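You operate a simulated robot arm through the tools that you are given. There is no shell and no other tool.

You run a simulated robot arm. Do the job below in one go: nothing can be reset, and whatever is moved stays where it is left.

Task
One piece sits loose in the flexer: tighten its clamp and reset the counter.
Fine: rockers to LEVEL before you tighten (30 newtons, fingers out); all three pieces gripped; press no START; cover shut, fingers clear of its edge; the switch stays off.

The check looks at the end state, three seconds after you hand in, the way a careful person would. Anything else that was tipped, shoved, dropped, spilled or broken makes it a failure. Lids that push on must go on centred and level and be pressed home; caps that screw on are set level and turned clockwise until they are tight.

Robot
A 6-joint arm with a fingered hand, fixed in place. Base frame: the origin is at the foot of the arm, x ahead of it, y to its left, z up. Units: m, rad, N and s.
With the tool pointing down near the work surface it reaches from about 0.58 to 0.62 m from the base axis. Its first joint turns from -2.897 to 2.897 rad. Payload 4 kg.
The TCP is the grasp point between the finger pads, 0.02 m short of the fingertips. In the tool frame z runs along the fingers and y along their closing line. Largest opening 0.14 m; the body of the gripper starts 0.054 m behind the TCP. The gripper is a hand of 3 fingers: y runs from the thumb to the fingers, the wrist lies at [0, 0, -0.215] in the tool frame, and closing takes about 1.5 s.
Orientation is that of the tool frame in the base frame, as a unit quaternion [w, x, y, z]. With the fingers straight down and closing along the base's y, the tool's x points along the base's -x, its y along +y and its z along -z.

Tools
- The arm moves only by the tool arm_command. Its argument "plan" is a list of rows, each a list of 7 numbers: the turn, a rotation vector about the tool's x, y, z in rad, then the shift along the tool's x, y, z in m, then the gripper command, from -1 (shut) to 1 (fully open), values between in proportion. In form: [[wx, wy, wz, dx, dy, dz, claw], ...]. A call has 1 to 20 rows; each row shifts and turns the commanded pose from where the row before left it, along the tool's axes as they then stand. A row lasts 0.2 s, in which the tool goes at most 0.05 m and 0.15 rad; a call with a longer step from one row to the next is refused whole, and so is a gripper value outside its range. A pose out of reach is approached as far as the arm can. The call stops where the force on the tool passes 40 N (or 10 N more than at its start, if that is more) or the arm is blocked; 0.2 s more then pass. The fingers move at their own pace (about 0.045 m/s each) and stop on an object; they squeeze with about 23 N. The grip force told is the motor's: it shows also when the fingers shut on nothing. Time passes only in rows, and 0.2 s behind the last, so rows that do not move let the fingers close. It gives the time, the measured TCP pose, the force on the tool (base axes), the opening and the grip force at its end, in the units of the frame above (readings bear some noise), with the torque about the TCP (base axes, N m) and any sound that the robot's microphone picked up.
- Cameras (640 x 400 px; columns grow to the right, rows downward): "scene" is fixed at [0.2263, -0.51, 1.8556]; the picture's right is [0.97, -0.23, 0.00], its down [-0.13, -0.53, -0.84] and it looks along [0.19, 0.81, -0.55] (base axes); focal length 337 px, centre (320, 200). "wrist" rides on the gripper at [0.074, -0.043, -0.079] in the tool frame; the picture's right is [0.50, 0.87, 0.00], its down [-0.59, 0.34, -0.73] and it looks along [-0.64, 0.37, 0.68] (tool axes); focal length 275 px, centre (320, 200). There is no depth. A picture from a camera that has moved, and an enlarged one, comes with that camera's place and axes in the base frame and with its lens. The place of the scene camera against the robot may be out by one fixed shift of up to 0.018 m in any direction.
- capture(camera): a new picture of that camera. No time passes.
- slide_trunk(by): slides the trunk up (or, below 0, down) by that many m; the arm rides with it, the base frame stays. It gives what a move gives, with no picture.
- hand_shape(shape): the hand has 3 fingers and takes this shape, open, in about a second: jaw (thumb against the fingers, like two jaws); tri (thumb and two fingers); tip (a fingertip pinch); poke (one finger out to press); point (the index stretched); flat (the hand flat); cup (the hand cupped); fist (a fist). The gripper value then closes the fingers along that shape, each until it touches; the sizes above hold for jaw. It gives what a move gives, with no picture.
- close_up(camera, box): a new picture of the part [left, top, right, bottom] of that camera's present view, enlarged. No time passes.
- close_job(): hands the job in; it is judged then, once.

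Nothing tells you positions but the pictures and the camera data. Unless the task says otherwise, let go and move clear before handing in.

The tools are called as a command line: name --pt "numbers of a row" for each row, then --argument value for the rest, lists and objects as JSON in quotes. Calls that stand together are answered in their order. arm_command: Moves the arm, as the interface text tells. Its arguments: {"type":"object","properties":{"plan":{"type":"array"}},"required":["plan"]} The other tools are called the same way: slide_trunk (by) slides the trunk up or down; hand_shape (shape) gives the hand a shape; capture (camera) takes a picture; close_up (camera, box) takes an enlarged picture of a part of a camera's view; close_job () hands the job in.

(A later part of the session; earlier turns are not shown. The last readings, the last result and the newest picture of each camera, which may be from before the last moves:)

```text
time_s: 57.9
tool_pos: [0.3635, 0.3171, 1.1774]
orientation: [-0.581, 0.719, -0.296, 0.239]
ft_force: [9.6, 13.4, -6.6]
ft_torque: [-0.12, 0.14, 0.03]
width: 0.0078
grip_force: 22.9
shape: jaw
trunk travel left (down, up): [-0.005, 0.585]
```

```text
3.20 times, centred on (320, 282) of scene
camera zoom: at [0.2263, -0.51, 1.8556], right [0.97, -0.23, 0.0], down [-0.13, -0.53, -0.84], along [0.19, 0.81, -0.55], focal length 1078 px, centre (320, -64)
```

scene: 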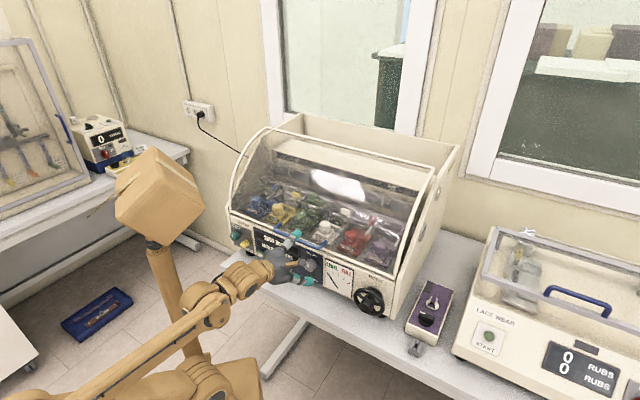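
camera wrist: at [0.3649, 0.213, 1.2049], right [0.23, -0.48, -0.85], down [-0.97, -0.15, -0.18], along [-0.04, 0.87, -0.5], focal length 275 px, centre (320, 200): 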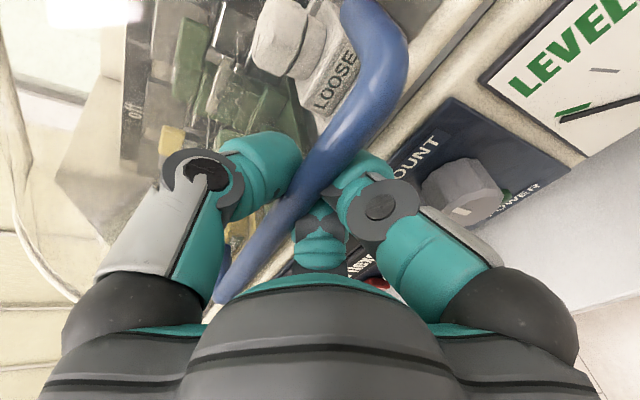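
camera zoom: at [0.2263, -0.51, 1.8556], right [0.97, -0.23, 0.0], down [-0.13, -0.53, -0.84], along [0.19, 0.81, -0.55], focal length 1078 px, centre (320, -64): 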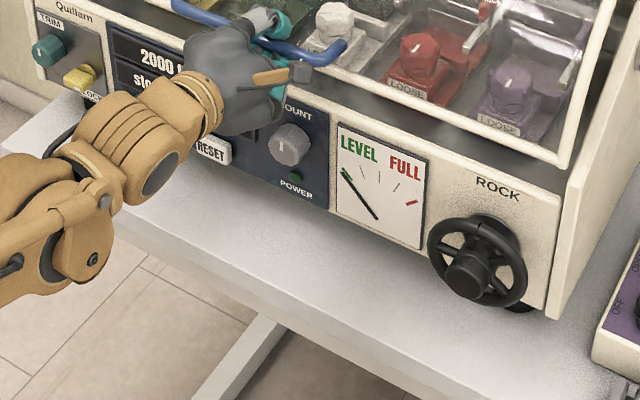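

The pivot is the lower round disc on the side wall (v≈0.745, z≈1.12), so the cover rolls up around it. I'll rotate the hand rigidly about that axis in small steps, checking forces.

arm_command --pt "-0.06 0 0 0 -0.0162 0.0025 -1" --pt "-0.06 0 0 0 -0.0162 0.001 -1" --pt "-0.06 0 0 0 -0.0162 0.0005 -1" --pt "0 0 0 0 0 0 -1"

```text
time_s: 58.9
tool_pos: [0.3828, 0.3179, 1.2238]
orientation: [-0.514, 0.769, -0.315, 0.211]
ft_force: [-8.8, 27.0, -8.5]
ft_torque: [-0.16, 0.0, 0.13]
width: 0.0076
grip_force: 22.3
shape: jaw
out of reach, approached as far as the arm can: row 1, 2, 3
trunk travel left (down, up): [-0.005, 0.585]
```

The arm is near a reach limit at this sideways position, so the hand slid a little along the bar. I'll shift the command sideways to where the hand actually is and relieve the force.

arm_command --pt "0 0 0 0.02 0 0.001 -1" --pt "0 0 0 0.015 0 0.001 -1" --pt "0 0 0 0 0 0 -1"

capture --camera "scene"

capture --camera "wrist"

```text
time_s: 59.7
tool_pos: [0.4076, 0.2946, 1.2231]
orientation: [-0.513, 0.769, -0.317, 0.214]
ft_force: [-22.4, 32.8, -6.8]
ft_torque: [-0.21, -0.19, 0.35]
width: 0.0072
grip_force: 23.0
shape: jaw
trunk travel left (down, up): [-0.005, 0.585]
```

```text
taken
```

scene: 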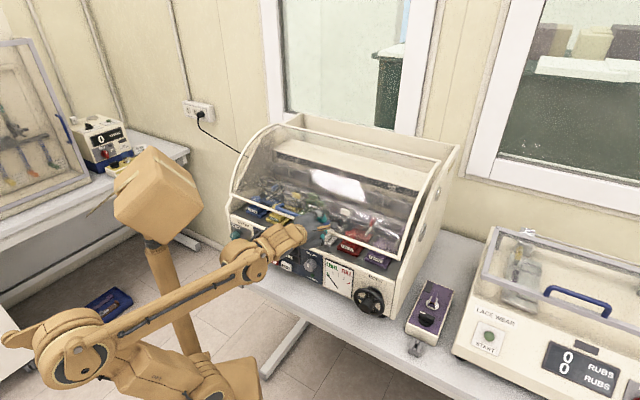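

```text
taken
camera wrist: at [0.4201, 0.203, 1.2955], right [0.12, -0.59, -0.8], down [-0.99, -0.16, -0.04], along [-0.11, 0.79, -0.6], focal length 275 px, centre (320, 200)
```

wrist: 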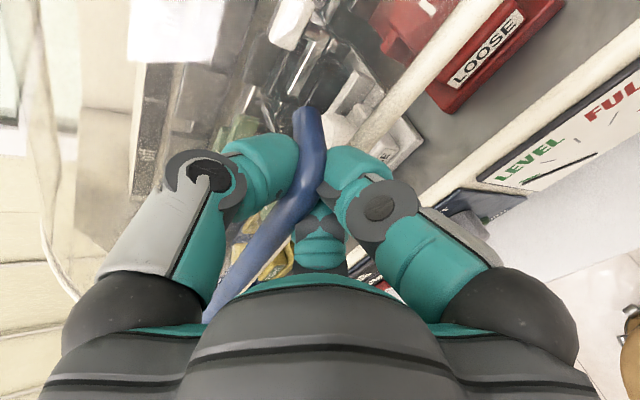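

The hand slid toward the bar's end and the force rose, so I'll move back along the bar right away.

arm_command --pt "0 0 0 -0.012 0 0 -1" --pt "0 0 0 -0.012 0 0 -1" --pt "0 0 0 -0.004 0 0 -1" --pt "0 0 0 0 0 0 -1"

```text
time_s: 60.7
tool_pos: [0.3951, 0.3082, 1.2225]
orientation: [-0.514, 0.768, -0.318, 0.212]
ft_force: [23.8, -8.4, -7.5]
ft_torque: [0.02, 0.15, -0.07]
width: 0.0075
grip_force: 23.1
shape: jaw
trunk travel left (down, up): [-0.005, 0.585]
```

Good, back on the bar. I continue the swing in small steps.

arm_command --pt "-0.06 0 0 0 -0.0161 0.001 -1" --pt "-0.06 0 0 0 -0.0161 0.001 -1" --pt "-0.06 0 0 0 -0.0161 0.0005 -1" --pt "0 0 0 0 0 0 -1"

```text
time_s: 61.7
tool_pos: [0.4178, 0.3158, 1.2656]
orientation: [-0.444, 0.812, -0.333, 0.183]
ft_force: [-7.7, 23.8, -9.1]
ft_torque: [-0.17, -0.03, 0.09]
width: 0.0076
grip_force: 22.7
shape: jaw
out of reach, approached as far as the arm can: row 2, 3
trunk travel left (down, up): [-0.005, 0.585]
```

Still limited sideways; I suspect a wrist roll limit. I'll test by rolling the hand slightly back while nudging left along the bar.

arm_command --pt "0 0 0.05 -0.006 0 0 -1" --pt "0 0 0.05 -0.006 0 0 -1" --pt "0 0 0 0 0 0 -1"

```text
time_s: 62.5
tool_pos: [0.4168, 0.3133, 1.2655]
orientation: [-0.453, 0.795, -0.372, 0.157]
ft_force: [-0.2, 21.9, -12.1]
ft_torque: [-0.43, -0.19, 0.28]
width: 0.0067
grip_force: 22.9
shape: jaw
out of reach, approached as far as the arm can: row 1, 2
trunk travel left (down, up): [-0.005, 0.585]
```

The arm seems limited when the hand keeps pitching down here. I'll stop pitching and let the bar turn in the grip, moving purely along the arc.

arm_command --pt "0 0 0 -0.0015 -0.015 0.001 -1" --pt "0 0 0 -0.0015 -0.0149 0.0018 -1" --pt "0 0 0 -0.0015 -0.0148 0.0022 -1" --pt "0 0 0 0 0 0 -1"

capture --camera "scene"

```text
time_s: 63.5
tool_pos: [0.4384, 0.3319, 1.3014]
orientation: [-0.452, 0.795, -0.372, 0.159]
ft_force: [-12.0, 24.2, -9.3]
ft_torque: [-0.29, -0.12, 0.31]
width: 0.0072
grip_force: 23.1
shape: jaw
out of reach, approached as far as the arm can: row 2
trunk travel left (down, up): [-0.005, 0.585]
```

```text
taken
```

scene: 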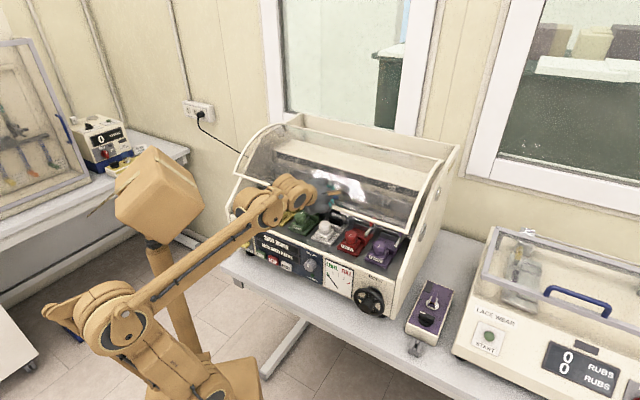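

The cover is opening well and the reach is improving as the hand goes back. I continue along the arc, drifting slowly left along the bar.

arm_command --pt "0 0 0 -0.004 -0.0176 0.0037 -1" --pt "0 0 0 -0.005 -0.0173 0.0048 -1" --pt "0 0 0 -0.005 -0.0169 0.006 -1" --pt "0 0 0 -0.005 -0.0165 0.0071 -1" --pt "0 0 0 0 0 0 -1"

capture --camera "scene"

```text
time_s: 64.5
tool_pos: [0.4693, 0.3609, 1.3407]
orientation: [-0.452, 0.796, -0.371, 0.156]
ft_force: [-20.0, 24.9, -8.3]
ft_torque: [-0.37, 0.49, 0.33]
width: 0.0069
grip_force: 22.9
shape: jaw
out of reach, approached as far as the arm can: row 1, 2, 3, 4
trunk travel left (down, up): [-0.005, 0.585]
stopped in row 4: the force on the tool passed its limit at 41 N (the readings are from after the stop); the commanded pose is now the measured one
```

```text
taken
```

scene: 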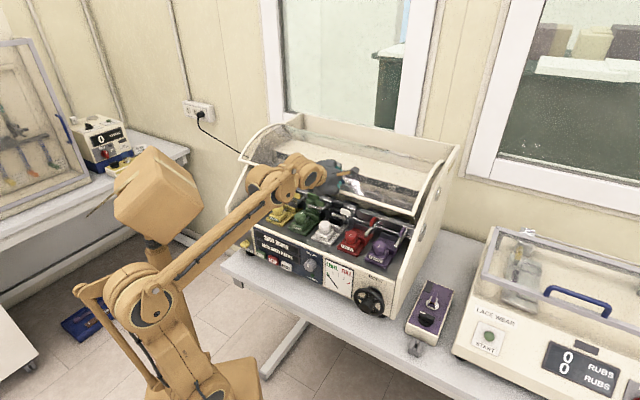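

Cover is about 50° open, but the hand is at the bar's right end because of an arm limit. I'll loosen the grip slightly, still hooked around the bar, to see whether the cover holds by itself.

arm_command --pt "0 0 0 0 0 0 -0.7" --pt "0 0 0 0 0 0 -0.55" --pt "0 0 0 0 0 0 -0.45" --pt "0 0 0 0 0 0 -0.45" --pt "0 0 0 0 0 0 -0.45"

capture --camera "wrist"

close_up --camera "scene" --box '[220, 110, 460, 260]'

```text
time_s: 65.7
tool_pos: [0.4748, 0.3535, 1.3418]
orientation: [-0.453, 0.795, -0.372, 0.157]
ft_force: [0.1, 0.0, -0.1]
ft_torque: [-0.02, 0.02, -0.02]
width: 0.0382
grip_force: 0.0
shape: jaw
trunk travel left (down, up): [-0.005, 0.585]
```

```text
taken
camera wrist: at [0.4979, 0.2655, 1.4153], right [-0.05, -0.64, -0.77], down [-0.98, -0.12, 0.16], along [-0.19, 0.76, -0.62], focal length 275 px, centre (320, 200)
```

wrist: 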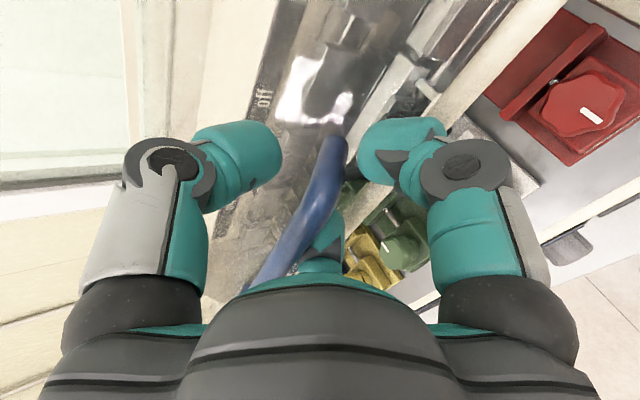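

```text
2.67 times, centred on (340, 185) of scene
camera zoom: at [0.2263, -0.51, 1.8556], right [0.97, -0.23, 0.0], down [-0.13, -0.53, -0.84], along [0.19, 0.81, -0.55], focal length 898 px, centre (267, 240)
```

zoom: 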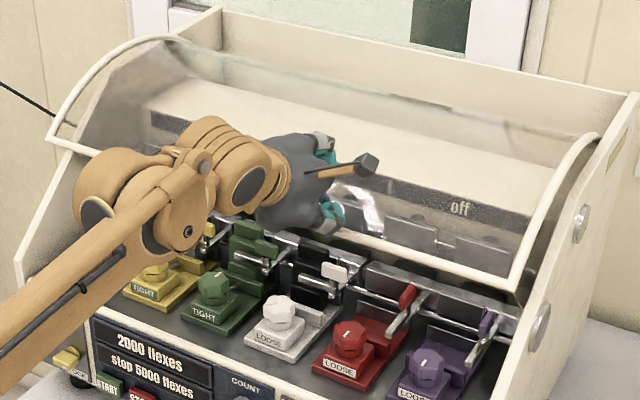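

The cover holds by itself at about 50° open with zero force. I'll open the hand fully and back straight out along the fingers.

arm_command --pt "0 0 0 0 0 0 1" --pt "0 0 0 0 0 0 1" --pt "0 0 0 0 0 0 1" --pt "0 0 0 0 0 -0.02 1" --pt "0 0 0 0 0 -0.03 1" --pt "0 0 0 0 0 -0.03 1" --pt "0 0 0 0 0 0 1"

capture --camera "scene"

capture --camera "wrist"

```text
time_s: 67.2
tool_pos: [0.4275, 0.3065, 1.3852]
orientation: [-0.455, 0.794, -0.373, 0.157]
ft_force: [-0.9, -0.2, -0.5]
ft_torque: [-0.01, -0.03, -0.02]
width: 0.1399
grip_force: 0.1
shape: jaw
trunk travel left (down, up): [-0.005, 0.585]
```

```text
taken
```

scene: 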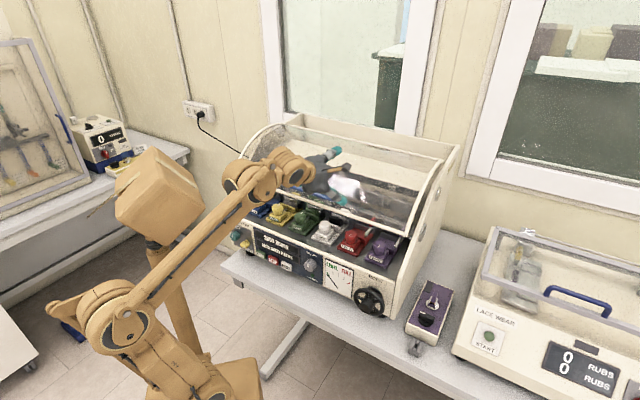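

```text
taken
camera wrist: at [0.4508, 0.2178, 1.4592], right [-0.05, -0.64, -0.77], down [-0.98, -0.12, 0.16], along [-0.19, 0.76, -0.62], focal length 275 px, centre (320, 200)
```

wrist: 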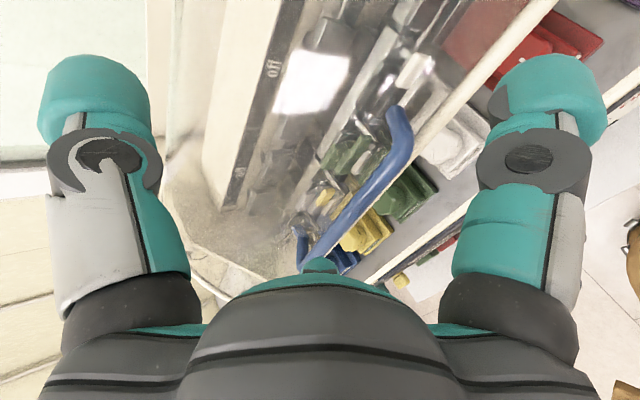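

Let me check whether the cover is creeping down.

close_up --camera "scene" --box '[220, 110, 460, 260]'

arm_command --pt "0 0 0 0 0 0 1" --pt "0 0 0 0 0 0 1" --pt "0 0 0 0 0 0 1" --pt "0 0 0 0 0 0 1"

close_up --camera "scene" --box '[220, 110, 460, 260]'

```text
2.67 times, centred on (340, 185) of scene
camera zoom: at [0.2263, -0.51, 1.8556], right [0.97, -0.23, 0.0], down [-0.13, -0.53, -0.84], along [0.19, 0.81, -0.55], focal length 898 px, centre (267, 240)
```

zoom: 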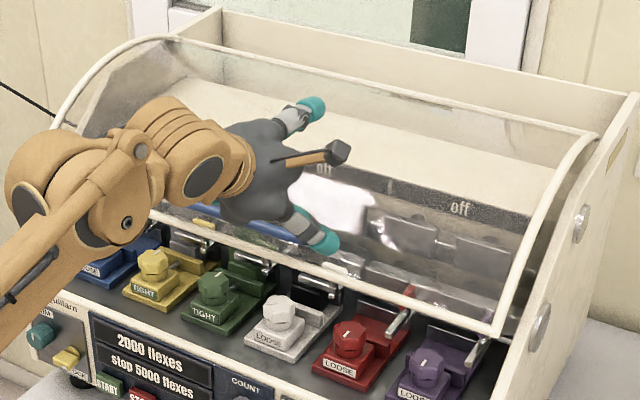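

```text
time_s: 68.2
tool_pos: [0.4278, 0.307, 1.3848]
orientation: [-0.454, 0.794, -0.373, 0.158]
ft_force: [-0.4, 0.4, 0.4]
ft_torque: [0.03, -0.01, 0.01]
width: 0.1397
grip_force: 0.1
shape: jaw
trunk travel left (down, up): [-0.005, 0.585]
```

```text
2.67 times, centred on (340, 185) of scene
camera zoom: at [0.2263, -0.51, 1.8556], right [0.97, -0.23, 0.0], down [-0.13, -0.53, -0.84], along [0.19, 0.81, -0.55], focal length 898 px, centre (267, 240)
```

zoom: 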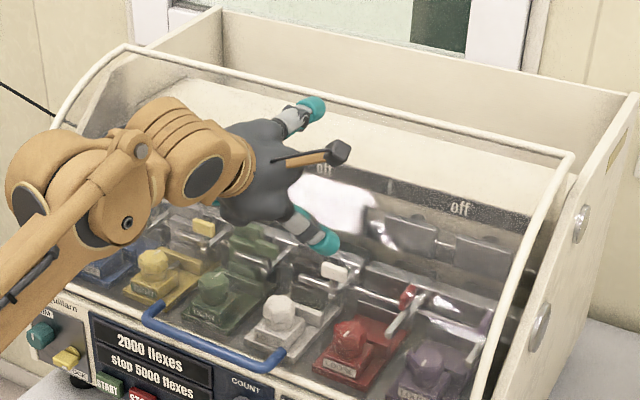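

The cover is damped and slowly closes by itself unless opened further — good to know for shutting it later. I'll retreat a little and roll the hand the other way (one finger on top, two digits below), which should keep the wrist away from its limit.

arm_command --pt "0 0 0 0 0 -0.03 1" --pt "0 0 0 0 0 -0.03 1" --pt "0 0 0.145 0 0 0 1" --pt "0 0 0.145 0 0 0 1" --pt "0 0 0.145 0 0 0 1" --pt "0 0 0.145 0 0 0 1" --pt "0 0 0.145 0 0 0 1" --pt "0 0 0.145 0 0 0 1" --pt "0 0 0.145 0 0 0 1" --pt "0 0 0.145 0 0 0 1" --pt "0 0 0.145 0 0 0 1" --pt "0 0 0.145 0 0 0 1" --pt "0 0 0.145 0 0 0 1" --pt "0 0 0.145 0 0 0 1" --pt "0 0 0.145 0 0 0 1" --pt "0 0 0.145 0 0 0 1" --pt "0 0 0.13 0 0 0 1" --pt "0 0 0 0 0 0 1"

capture --camera "scene"

```text
time_s: 72.0
tool_pos: [0.393, 0.2688, 1.4159]
orientation: [0.352, -0.045, 0.876, 0.327]
ft_force: [-0.6, 0.4, -0.1]
ft_torque: [0.0, -0.01, 0.01]
width: 0.1401
grip_force: 0.1
shape: jaw
trunk travel left (down, up): [-0.005, 0.585]
```

```text
taken
```

scene: 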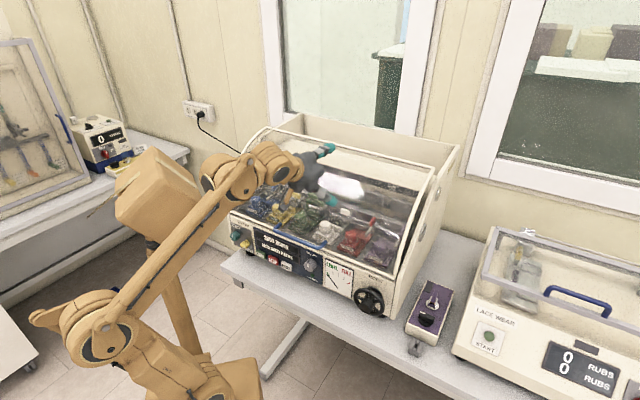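

No limit message this time. I'll trim the roll, reduce the pitch to about 12°, and move to in front of the handle at its centre.

arm_command --pt "0 0 -0.083 0 0 0 1" --pt "0 0 -0.083 0 0 0 1" --pt "-0.06 -0.104 0 0 0 0 1" --pt "-0.06 -0.104 0 0 0 0 1" --pt "-0.06 -0.104 0 0 0 0 1" --pt "0 0 0 0.0342 0.0057 -0.0058 1" --pt "0 0 0 0.0342 0.0057 -0.0058 1" --pt "0 0 0 0.0342 0.0057 -0.0058 0.4" --pt "0 0 0 0.0342 0.0057 -0.0058 0.4" --pt "0 0 0 0 0 0 0.4"

capture --camera "scene"

```text
time_s: 74.2
tool_pos: [0.3149, 0.2809, 1.318]
orientation: [0.495, -0.107, 0.769, 0.391]
ft_force: [-0.2, -0.4, 0.4]
ft_torque: [0.03, 0.03, -0.01]
width: 0.0985
grip_force: 0.0
shape: jaw
out of reach, approached as far as the arm can: row 8, 9
trunk travel left (down, up): [-0.005, 0.585]
```

```text
taken
```

scene: 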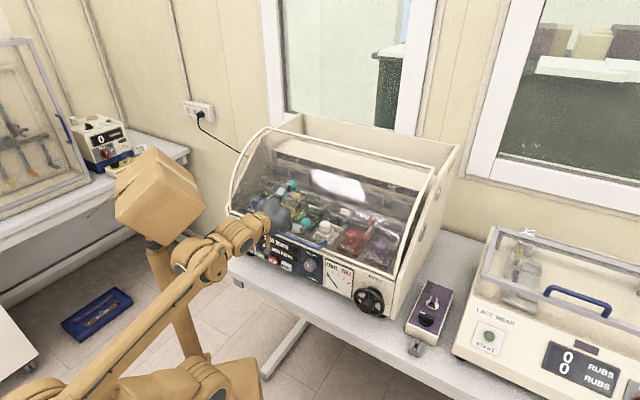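

The remaining limit is how close the wrist may come to the robot's own axis; keeping a bit further forward avoids it. I'll lower to the handle's height just in front of the bar.

arm_command --pt "0 0 0 0.0289 -0.0147 0.0117 0.3" --pt "0 0 0 0.0289 -0.0147 0.0107 0.3" --pt "0 0 0 0.0289 -0.0147 0.0097 0.3" --pt "0 0 0 0.0289 -0.0147 0.0087 0.3" --pt "0 0 0 0.0289 -0.0147 0.0077 0.3" --pt "0 0 0 0 0 0 0.3"

capture --camera "wrist"

close_up --camera "scene" --box '[240, 200, 400, 300]'

```text
time_s: 75.7
tool_pos: [0.3255, 0.2886, 1.1481]
orientation: [0.495, -0.106, 0.769, 0.39]
ft_force: [-0.8, 0.3, -0.3]
ft_torque: [-0.03, 0.02, -0.05]
width: 0.0915
grip_force: 0.1
shape: jaw
out of reach, approached as far as the arm can: row 1, 3, 4
trunk travel left (down, up): [-0.005, 0.585]
```

```text
taken
camera wrist: at [0.2595, 0.2214, 1.0829], right [-0.72, 0.7, 0.01], down [-0.4, -0.42, 0.82], along [0.57, 0.58, 0.58], focal length 275 px, centre (320, 200)
```

wrist: 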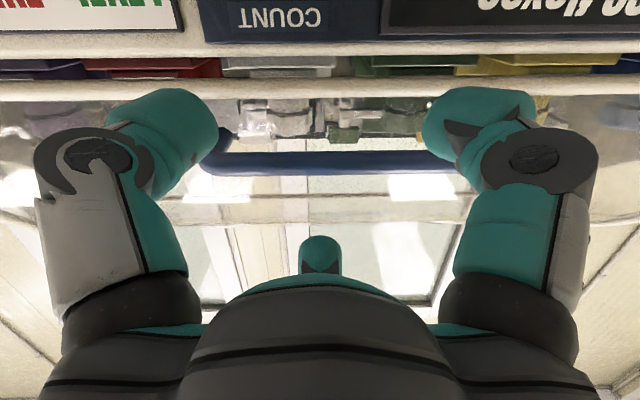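

```text
4.00 times, centred on (320, 250) of scene
camera zoom: at [0.2263, -0.51, 1.8556], right [0.97, -0.23, 0.0], down [-0.13, -0.53, -0.84], along [0.19, 0.81, -0.55], focal length 1347 px, centre (320, 0)
```

zoom: 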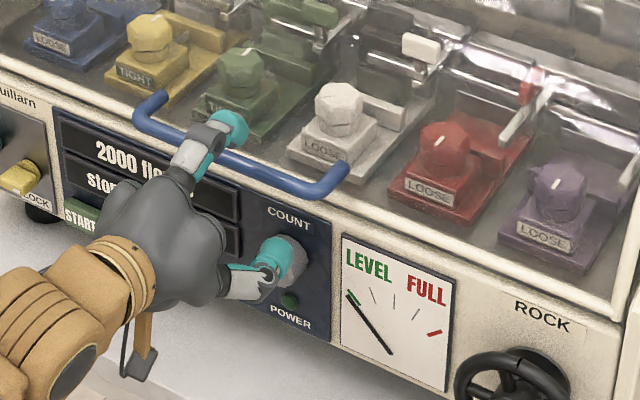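

The bar lies nicely between the upper finger and the two lower digits. I'll go forward onto it and close.

arm_command --pt "0 0 0 -0.0026 0.0012 0.0137 0.3" --pt "0 0 0 -0.0026 0.0012 0.0137 0.3" --pt "0 0 0 -0.0026 0.0012 0.0137 0.3" --pt "0 0 0 0 0 0 -0.3" --pt "0 0 0 0 0 0 -1" --pt "0 0 0 0 0 0 -1" --pt "0 0 0 0 0 0 -1" --pt "0 0 0 0 0 0 -1" --pt "0 0 0 0 0 0 -1" --pt "0 0 0 0 0 0 -1"

capture --camera "wrist"

close_up --camera "scene" --box '[240, 200, 400, 300]'

```text
time_s: 77.8
tool_pos: [0.3575, 0.319, 1.1487]
orientation: [0.495, -0.107, 0.769, 0.39]
ft_force: [3.2, 6.4, -4.1]
ft_torque: [-0.07, -0.11, 0.01]
width: 0.015
grip_force: 22.6
shape: jaw
trunk travel left (down, up): [-0.005, 0.585]
```

```text
taken
camera wrist: at [0.2912, 0.2513, 1.0832], right [-0.72, 0.69, 0.01], down [-0.4, -0.42, 0.82], along [0.57, 0.58, 0.58], focal length 275 px, centre (320, 200)
```

wrist: 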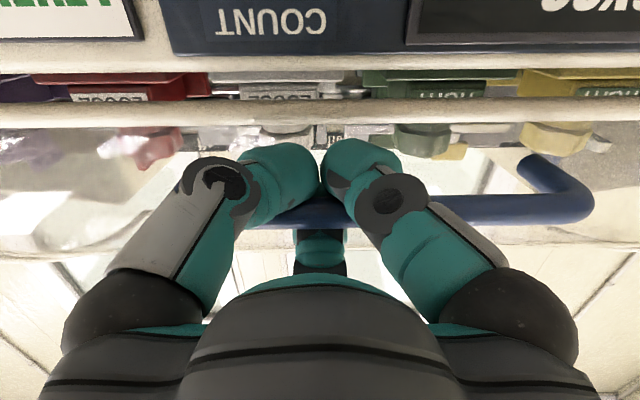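

```text
4.00 times, centred on (320, 250) of scene
camera zoom: at [0.2263, -0.51, 1.8556], right [0.97, -0.23, 0.0], down [-0.13, -0.53, -0.84], along [0.19, 0.81, -0.55], focal length 1347 px, centre (320, 0)
```

zoom: 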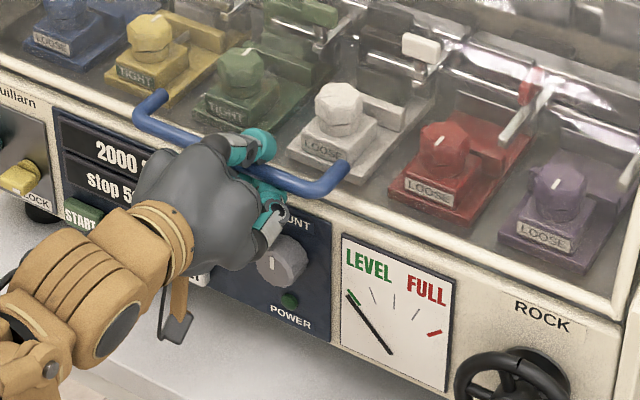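

Firm grip near the bar's centre. I'll now swing it up, rotating the hand rigidly about the cover's pivot.

arm_command --pt "0.0302 0.0519 0.0012 -0.0138 0.008 -0.0008 -1" --pt "0.0302 0.0519 0.0012 -0.0138 0.008 -0.0008 -1" --pt "0.0302 0.0519 0.0012 -0.0138 0.008 -0.0008 -1" --pt "0.0302 0.0519 0.0012 -0.0138 0.008 -0.0008 -1" --pt "0 0 0 0 0 0 -1"

```text
time_s: 78.5
tool_pos: [0.3661, 0.3213, 1.1821]
orientation: [0.45, -0.112, 0.811, 0.357]
ft_force: [-21.6, 36.6, -5.9]
ft_torque: [-0.24, -0.23, 0.11]
width: 0.0147
grip_force: 23.0
shape: jaw
out of reach, approached as far as the arm can: row 1, 2, 3
trunk travel left (down, up): [-0.005, 0.585]
stopped in row 3: the force on the tool passed its limit at 41 N (the readings are from after the stop); the commanded pose is now the measured one
```

The same sideways limit shows up again; it should vanish if the hand points a bit more to the left (wrist further right). I'll yaw the hand about 15° about the grip point while holding the bar.

arm_command --pt "-0.0729 0.043 -0.0306 0 0 0 -1" --pt "-0.0729 0.043 -0.0306 0 0 0 -1" --pt "-0.0729 0.043 -0.0306 0 0 0 -1" --pt "0 0 0 0 0 0 -1"

capture --camera "scene"

```text
time_s: 79.5
tool_pos: [0.3672, 0.318, 1.184]
orientation: [0.399, -0.22, 0.788, 0.415]
ft_force: [-15.0, 27.7, -4.5]
ft_torque: [-0.09, 0.11, -0.24]
width: 0.0095
grip_force: 22.7
shape: jaw
trunk travel left (down, up): [-0.005, 0.585]
```

```text
taken
```

scene: 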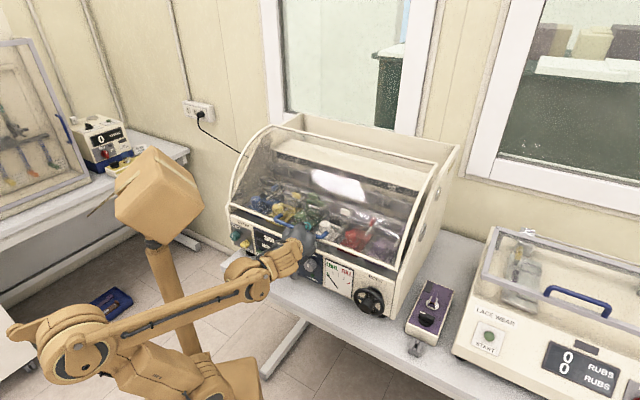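

No limit message now. I'll resume the rigid swing about the pivot with this heading.

arm_command --pt "0.0242 0.0525 0.0163 -0.0124 0.0115 0.0 -1" --pt "0.0242 0.0525 0.0163 -0.0144 0.0071 -0.0014 -1" --pt "0.0242 0.0525 0.0163 -0.0144 0.0071 -0.0014 -1" --pt "0 0 0 0 0 0 -1"

```text
time_s: 80.5
tool_pos: [0.3769, 0.3298, 1.2297]
orientation: [0.333, -0.216, 0.837, 0.377]
ft_force: [1.5, 0.5, -3.8]
ft_torque: [0.05, 0.13, -0.24]
width: 0.0101
grip_force: 22.5
shape: jaw
trunk travel left (down, up): [-0.005, 0.585]
```

Forces are now small. Continuing the swing.

arm_command --pt "0.0242 0.0525 0.0163 -0.0144 0.0071 -0.0014 -1" --pt "0.0242 0.0525 0.0163 -0.0144 0.0071 -0.0014 -1" --pt "0.0242 0.0525 0.0163 -0.0144 0.0071 -0.0014 -1" --pt "0.0242 0.0525 0.0163 -0.0144 0.0071 -0.0014 -1" --pt "0.0242 0.0525 0.0163 -0.0144 0.0071 -0.0014 -1" --pt "0 0 0 0 0 0 -1"

capture --camera "scene"

```text
time_s: 82.0
tool_pos: [0.4071, 0.3586, 1.2981]
orientation: [0.218, -0.21, 0.902, 0.309]
ft_force: [-6.3, -3.4, 4.4]
ft_torque: [0.08, 0.0, -0.27]
width: 0.0099
grip_force: 22.7
shape: jaw
trunk travel left (down, up): [-0.005, 0.585]
```

```text
taken
```

scene: 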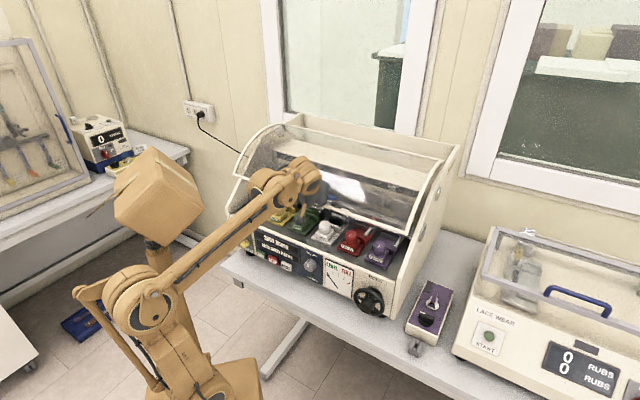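

Going well; the cover is nearly 40° up. Continuing with a slight outward correction.

arm_command --pt "0.0242 0.0525 0.0163 -0.0144 0.0071 -0.002 -1" --pt "0.0242 0.0525 0.0163 -0.0144 0.0071 -0.002 -1" --pt "0.0242 0.0525 0.0163 -0.0144 0.0071 -0.002 -1" --pt "0.0242 0.0525 0.0163 -0.0144 0.0071 -0.002 -1" --pt "0 0 0 0 0 0 -1"

```text
time_s: 83.2
tool_pos: [0.4383, 0.39, 1.3431]
orientation: [0.122, -0.2, 0.94, 0.247]
ft_force: [-8.7, -2.2, 9.2]
ft_torque: [0.11, -0.04, -0.16]
width: 0.0102
grip_force: 22.5
shape: jaw
trunk travel left (down, up): [-0.005, 0.585]
```

arm_command --pt "0.0242 0.0525 0.0163 -0.0144 0.0071 -0.0035 -1" --pt "0.0242 0.0525 0.0163 -0.0144 0.0071 -0.0025 -1" --pt "0.0242 0.0525 0.0163 -0.0144 0.0071 -0.002 -1" --pt "0.0242 0.0525 0.0163 -0.0144 0.0071 -0.002 -1" --pt "0 0 0 0 0 0 -1"

capture --camera "scene"

```text
time_s: 84.3
tool_pos: [0.4549, 0.4075, 1.3435]
orientation: [0.025, -0.188, 0.964, 0.185]
ft_force: [-5.9, -16.1, 22.8]
ft_torque: [0.19, -0.28, 0.03]
width: 0.0049
grip_force: 23.0
shape: jaw
out of reach, approached as far as the arm can: row 3, 4
trunk travel left (down, up): [-0.005, 0.585]
```

```text
taken
```

scene: 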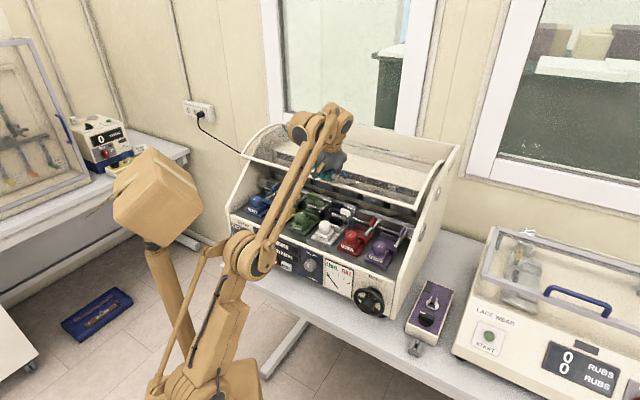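

The arm is now stretched because the hand points steeply down with the trunk low. I'll pitch the hand back up about the bar (it can turn in the grip) to regain reach, then keep pushing.

arm_command --pt "-0.0243 -0.0523 -0.0164 0 0 0 -1" --pt "-0.0243 -0.0523 -0.0164 0 0 0 -1" --pt "-0.0243 -0.0523 -0.0164 0 0 -0.001 -1" --pt "-0.0243 -0.0523 -0.0164 0 0 -0.001 -1" --pt "-0.0243 -0.0523 -0.0164 0 0 -0.001 -1" --pt "0 0 0 0 0 0 -1"

```text
time_s: 85.8
tool_pos: [0.457, 0.411, 1.3452]
orientation: [0.146, -0.204, 0.931, 0.264]
ft_force: [-1.2, -2.5, 4.5]
ft_torque: [-0.05, 0.04, -0.01]
width: 0.0052
grip_force: 23.0
shape: jaw
trunk travel left (down, up): [-0.005, 0.585]
```

Force dropped to a few newtons. Continuing along the arc without more pitching.

arm_command --pt "0 0 0 -0.0164 0.0074 0.0005 -1" --pt "0 0 0 -0.0165 0.0071 0.0017 -1" --pt "0 0 0 -0.0164 0.0067 0.0028 -1" --pt "0 0 0 0 0 0 -1"

```text
time_s: 86.8
tool_pos: [0.4909, 0.4444, 1.3681]
orientation: [0.146, -0.204, 0.931, 0.264]
ft_force: [-2.1, -1.7, 9.8]
ft_torque: [-0.11, 0.3, 0.1]
width: 0.0051
grip_force: 22.6
shape: jaw
trunk travel left (down, up): [-0.005, 0.585]
```

arm_command --pt "0 0 0 -0.0164 0.0063 0.0025 -1" --pt "0 0 0 -0.0162 0.0059 0.0045 -1" --pt "0 0 0 -0.016 0.0055 0.006 -1" --pt "0 0 0 0 0 0 -1"

capture --camera "scene"

```text
time_s: 87.3
tool_pos: [0.4951, 0.4491, 1.3709]
orientation: [0.147, -0.202, 0.931, 0.266]
ft_force: [-7.4, -9.9, 33.7]
ft_torque: [-0.01, 0.51, 0.16]
width: 0.0048
grip_force: 23.3
shape: jaw
out of reach, approached as far as the arm can: row 1, 2
trunk travel left (down, up): [-0.005, 0.585]
stopped in row 2: the force on the tool passed its limit at 43 N (the readings are from after the stop); the commanded pose is now the measured one
```

```text
taken
```

scene: 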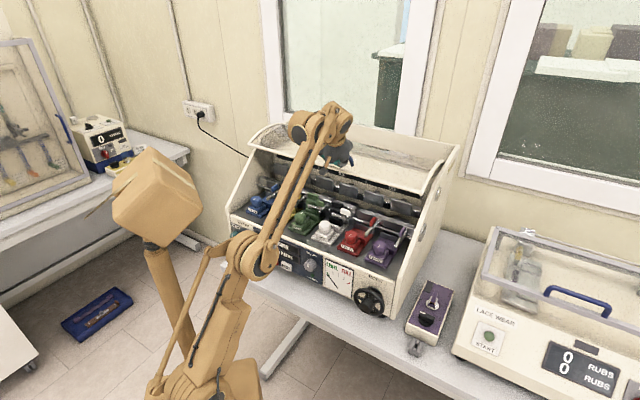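

The cover is about 65° open and the arm is stretched again. I'll pitch the hand up a bit more about the bar to gain reach.

arm_command --pt "-0.0243 -0.0523 -0.0164 0 0 -0.001 -1" --pt "-0.0243 -0.0523 -0.0164 0 0 -0.001 -1" --pt "-0.0243 -0.0523 -0.0164 0 0 0 -1" --pt "-0.0243 -0.0523 -0.0164 0 0 0 -1" --pt "-0.0243 -0.0523 -0.0164 0 0 0 -1" --pt "0 0 0 0 0 0 -1"

close_up --camera "scene" --box '[220, 100, 470, 256]'

capture --camera "wrist"

```text
time_s: 88.7
tool_pos: [0.4942, 0.4476, 1.3717]
orientation: [0.266, -0.214, 0.877, 0.339]
ft_force: [-10.6, -11.7, 34.1]
ft_torque: [-0.23, 0.79, 0.32]
width: 0.0042
grip_force: 22.8
shape: jaw
trunk travel left (down, up): [-0.005, 0.585]
```

```text
2.56 times, centred on (345, 178) of scene
camera zoom: at [0.2263, -0.51, 1.8556], right [0.97, -0.23, 0.0], down [-0.13, -0.53, -0.84], along [0.19, 0.81, -0.55], focal length 862 px, centre (256, 256)
```

zoom: 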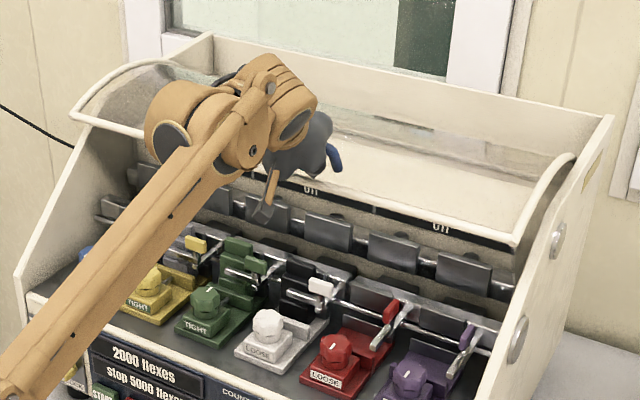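

```text
taken
camera wrist: at [0.4361, 0.3494, 1.3576], right [-0.86, 0.49, 0.11], down [0.03, -0.18, 0.98], along [0.5, 0.85, 0.14], focal length 275 px, centre (320, 200)
```

wrist: 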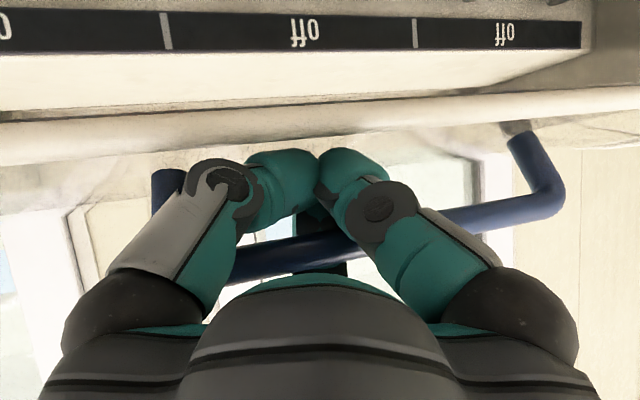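

The digits are now squeezed between bar and cover, which explains the upward force. I'll loosen the grip slightly so the bar just rests against the lower digits.

arm_command --pt "0 0 0 0 0 0 -0.7" --pt "0 0 0 0 0 0 -0.55" --pt "0 0 0 0 0 0 -0.5"

capture --camera "wrist"

```text
time_s: 89.5
tool_pos: [0.4961, 0.4507, 1.3707]
orientation: [0.264, -0.213, 0.878, 0.338]
ft_force: [-7.1, -3.7, 19.8]
ft_torque: [-0.04, 0.06, -0.03]
width: 0.0335
grip_force: 0.0
shape: jaw
trunk travel left (down, up): [-0.005, 0.585]
```

```text
taken
camera wrist: at [0.4379, 0.3518, 1.3562], right [-0.86, 0.49, 0.11], down [0.03, -0.17, 0.98], along [0.5, 0.85, 0.14], focal length 275 px, centre (320, 200)
```

wrist: 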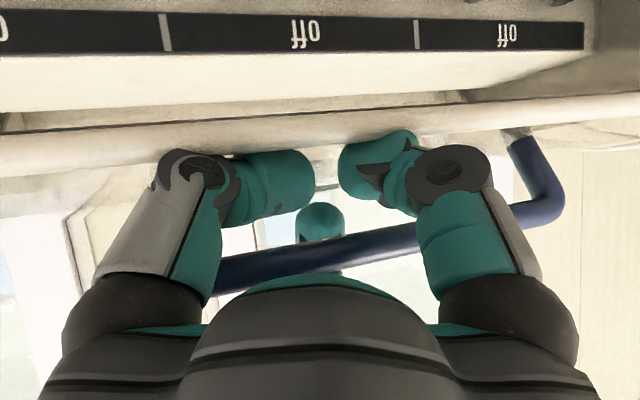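

The hand went too deep: fingertips press the cover frame. I'll retreat 2 cm along the fingers, still hooked on the bar.

arm_command --pt "0 0 0 0 0 -0.01 -0.5" --pt "0 0 0 0 0 -0.01 -0.5" --pt "0 0 0 0 0 0 -0.5"

capture --camera "wrist"

close_up --camera "scene" --box '[220, 100, 470, 256]'

```text
time_s: 90.3
tool_pos: [0.493, 0.4384, 1.3802]
orientation: [0.264, -0.214, 0.878, 0.338]
ft_force: [1.4, 1.6, -0.7]
ft_torque: [-0.01, 0.02, -0.02]
width: 0.035
grip_force: 0.0
shape: jaw
trunk travel left (down, up): [-0.005, 0.585]
```

```text
taken
camera wrist: at [0.4348, 0.3398, 1.3668], right [-0.86, 0.49, 0.11], down [0.03, -0.17, 0.98], along [0.5, 0.85, 0.13], focal length 275 px, centre (320, 200)
```

wrist: 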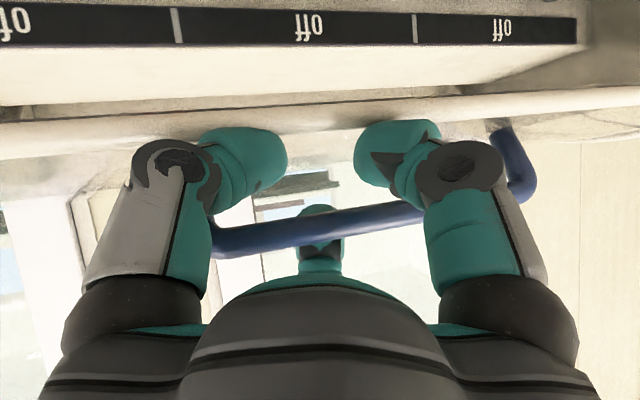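

```text
2.56 times, centred on (345, 178) of scene
camera zoom: at [0.2263, -0.51, 1.8556], right [0.97, -0.23, 0.0], down [-0.13, -0.53, -0.84], along [0.19, 0.81, -0.55], focal length 862 px, centre (256, 256)
```

zoom: 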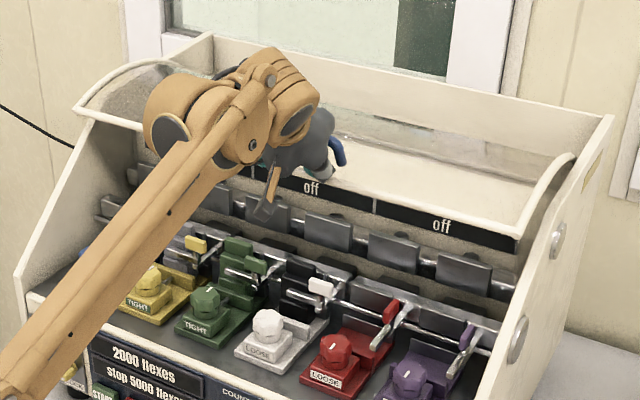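

Force is nil. I'll wait a second and see which way the cover creeps now.

arm_command --pt "0 0 0 0 0 0 -0.5" --pt "0 0 0 0 0 0 -0.5" --pt "0 0 0 0 0 0 -0.5" --pt "0 0 0 0 0 0 -0.5"

close_up --camera "scene" --box '[220, 100, 470, 256]'

capture --camera "wrist"

```text
time_s: 91.3
tool_pos: [0.4929, 0.4386, 1.3809]
orientation: [0.264, -0.214, 0.878, 0.338]
ft_force: [2.2, 0.3, -1.1]
ft_torque: [-0.03, 0.04, -0.02]
width: 0.0351
grip_force: 0.0
shape: jaw
trunk travel left (down, up): [-0.005, 0.585]
```

```text
2.56 times, centred on (345, 178) of scene
camera zoom: at [0.2263, -0.51, 1.8556], right [0.97, -0.23, 0.0], down [-0.13, -0.53, -0.84], along [0.19, 0.81, -0.55], focal length 862 px, centre (256, 256)
```

zoom: 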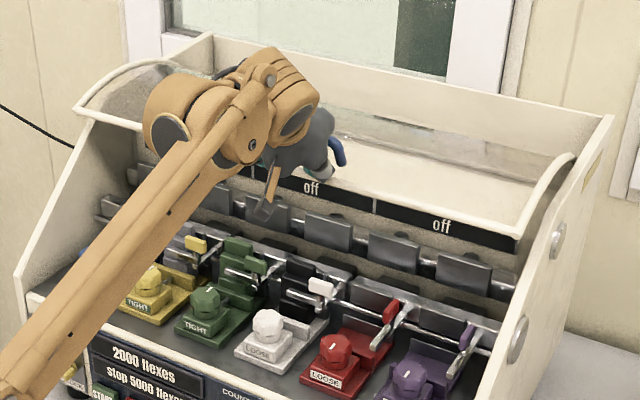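

```text
taken
camera wrist: at [0.4345, 0.3398, 1.3669], right [-0.86, 0.49, 0.11], down [0.03, -0.17, 0.98], along [0.5, 0.85, 0.13], focal length 275 px, centre (320, 200)
```

wrist: 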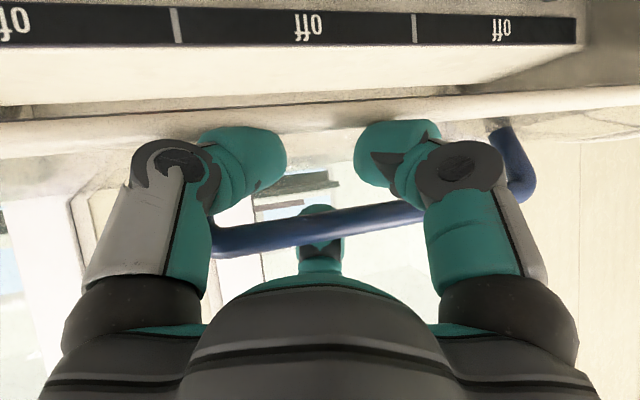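

It's static. I'll push a little further along the arc to be sure it stays open.

arm_command --pt "0 0 0 -0.0099 0.0021 0.0075 -0.5" --pt "0 0 0 -0.0099 0.0021 0.0075 -0.5" --pt "0 0 0 -0.0099 0.0021 0.0075 -0.5" --pt "0 0 0 0 0 0 -0.5"

close_up --camera "scene" --box '[220, 100, 470, 256]'

capture --camera "wrist"

```text
time_s: 92.3
tool_pos: [0.5202, 0.4634, 1.3875]
orientation: [0.264, -0.213, 0.878, 0.338]
ft_force: [1.7, -2.9, 10.3]
ft_torque: [-0.16, -0.07, -0.07]
width: 0.0356
grip_force: 0.0
shape: jaw
trunk travel left (down, up): [-0.005, 0.585]
```

```text
2.56 times, centred on (345, 178) of scene
camera zoom: at [0.2263, -0.51, 1.8556], right [0.97, -0.23, 0.0], down [-0.13, -0.53, -0.84], along [0.19, 0.81, -0.55], focal length 862 px, centre (256, 256)
```

zoom: 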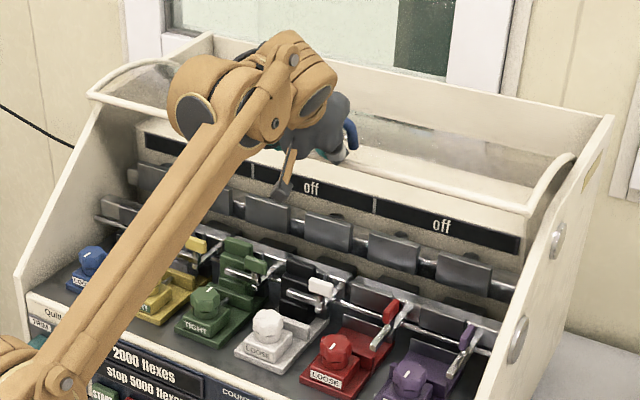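

```text
taken
camera wrist: at [0.4608, 0.3644, 1.3744], right [-0.86, 0.49, 0.11], down [0.03, -0.17, 0.98], along [0.5, 0.85, 0.13], focal length 275 px, centre (320, 200)
```

wrist: 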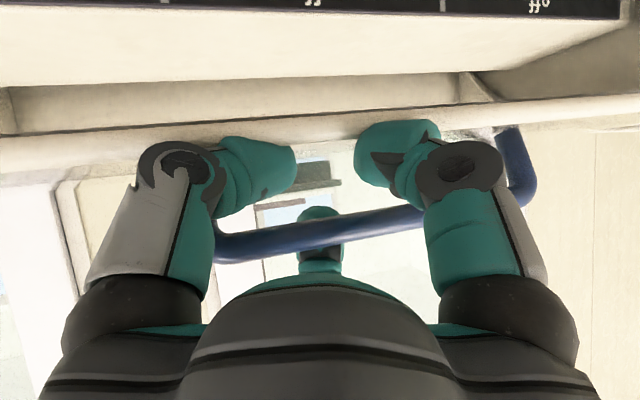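

arm_command --pt "0 0 0 -0.0095 0.0012 0.0085 -0.5" --pt "0 0 0 -0.0095 0.0012 0.0085 -0.5" --pt "0 0 0 0 0 0 -0.5"

close_up --camera "scene" --box '[220, 100, 470, 256]'

```text
time_s: 93.1
tool_pos: [0.5382, 0.4799, 1.3905]
orientation: [0.265, -0.213, 0.877, 0.338]
ft_force: [2.2, -2.5, 17.2]
ft_torque: [-0.28, -0.21, -0.06]
width: 0.0356
grip_force: 0.0
shape: jaw
trunk travel left (down, up): [-0.005, 0.585]
```

```text
2.56 times, centred on (345, 178) of scene
camera zoom: at [0.2263, -0.51, 1.8556], right [0.97, -0.23, 0.0], down [-0.13, -0.53, -0.84], along [0.19, 0.81, -0.55], focal length 862 px, centre (256, 256)
```

zoom: 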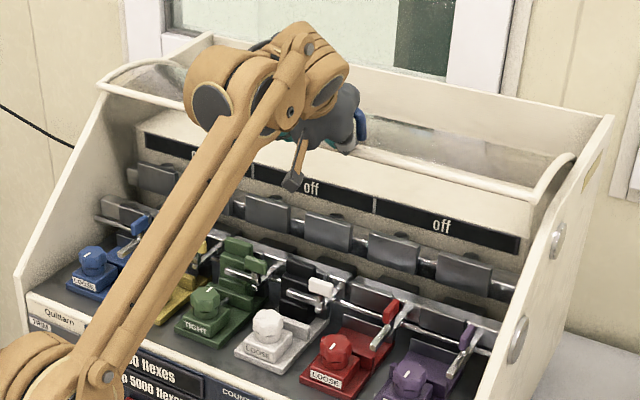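

The cover is nearly 85–90° open. I'll open the hand, back away up and out, and see if it stays.

arm_command --pt "0 0 0 0 0 -0.012 -0.3" --pt "0 0 0 0 0 -0.012 0.1" --pt "0 0 0 0 0 -0.012 0.3" --pt "0 0 0 0 0 -0.02 0.5" --pt "0 0 0 0 0 -0.03 0.5" --pt "0 0 0 0 0 -0.02 0.5" --pt "0 0 0 0 0 0 0.5"

close_up --camera "scene" --box '[220, 100, 470, 256]'

capture --camera "wrist"

```text
time_s: 94.7
tool_pos: [0.5045, 0.4071, 1.4566]
orientation: [0.264, -0.213, 0.878, 0.338]
ft_force: [-1.1, 0.2, -0.1]
ft_torque: [0.02, 0.0, 0.01]
width: 0.1045
grip_force: 0.0
shape: jaw
trunk travel left (down, up): [-0.005, 0.585]
```

```text
2.56 times, centred on (345, 178) of scene
camera zoom: at [0.2263, -0.51, 1.8556], right [0.97, -0.23, 0.0], down [-0.13, -0.53, -0.84], along [0.19, 0.81, -0.55], focal length 862 px, centre (256, 256)
```

zoom: 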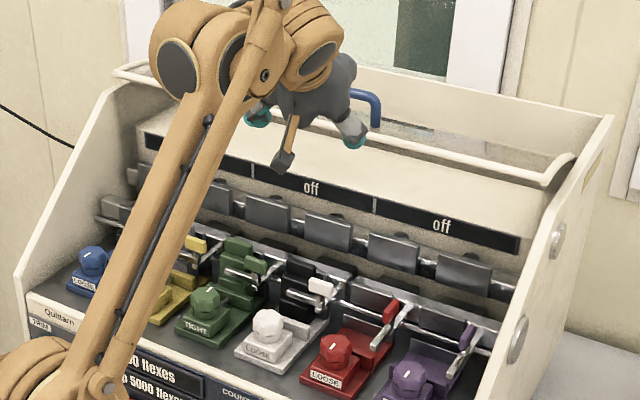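

```text
taken
camera wrist: at [0.4457, 0.3079, 1.4425], right [-0.86, 0.49, 0.11], down [0.03, -0.17, 0.98], along [0.5, 0.85, 0.13], focal length 275 px, centre (320, 200)
```

wrist: 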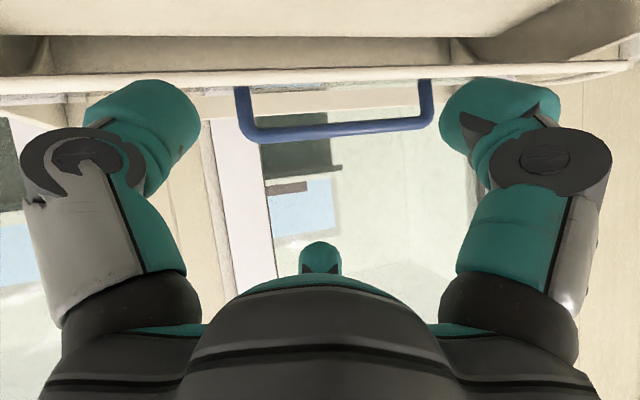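

The cover stays open past its balance. Now I'll look closely at the white station from the scene camera and then bring the wrist camera over it.

close_up --camera "scene" --box '[290, 190, 370, 240]'

close_up --camera "scene" --box '[220, 100, 470, 256]'

```text
8.00 times, centred on (330, 215) of scene
camera zoom: at [0.2263, -0.51, 1.8556], right [0.97, -0.23, 0.0], down [-0.13, -0.53, -0.84], along [0.19, 0.81, -0.55], focal length 2694 px, centre (240, 80)
```

zoom: 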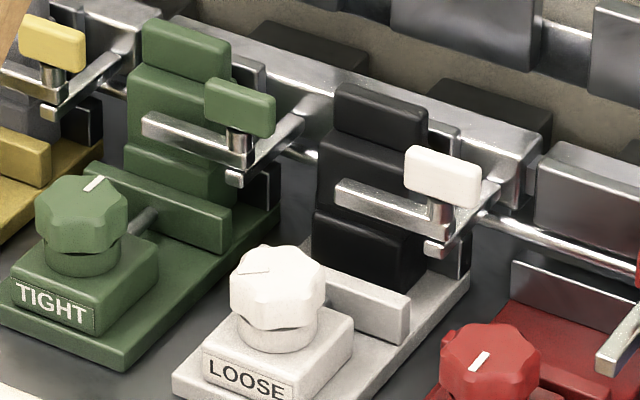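

```text
2.56 times, centred on (345, 178) of scene
camera zoom: at [0.2263, -0.51, 1.8556], right [0.97, -0.23, 0.0], down [-0.13, -0.53, -0.84], along [0.19, 0.81, -0.55], focal length 862 px, centre (256, 256)
```

zoom: 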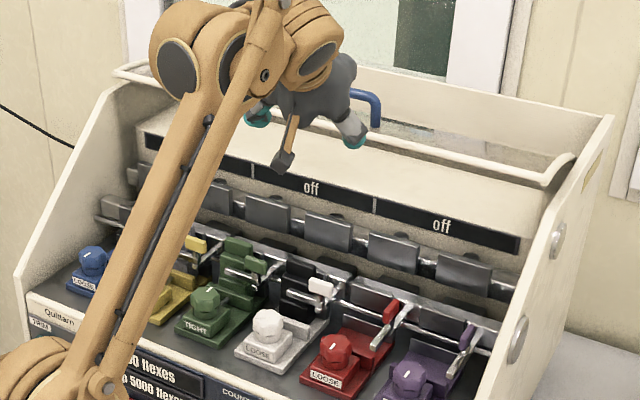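

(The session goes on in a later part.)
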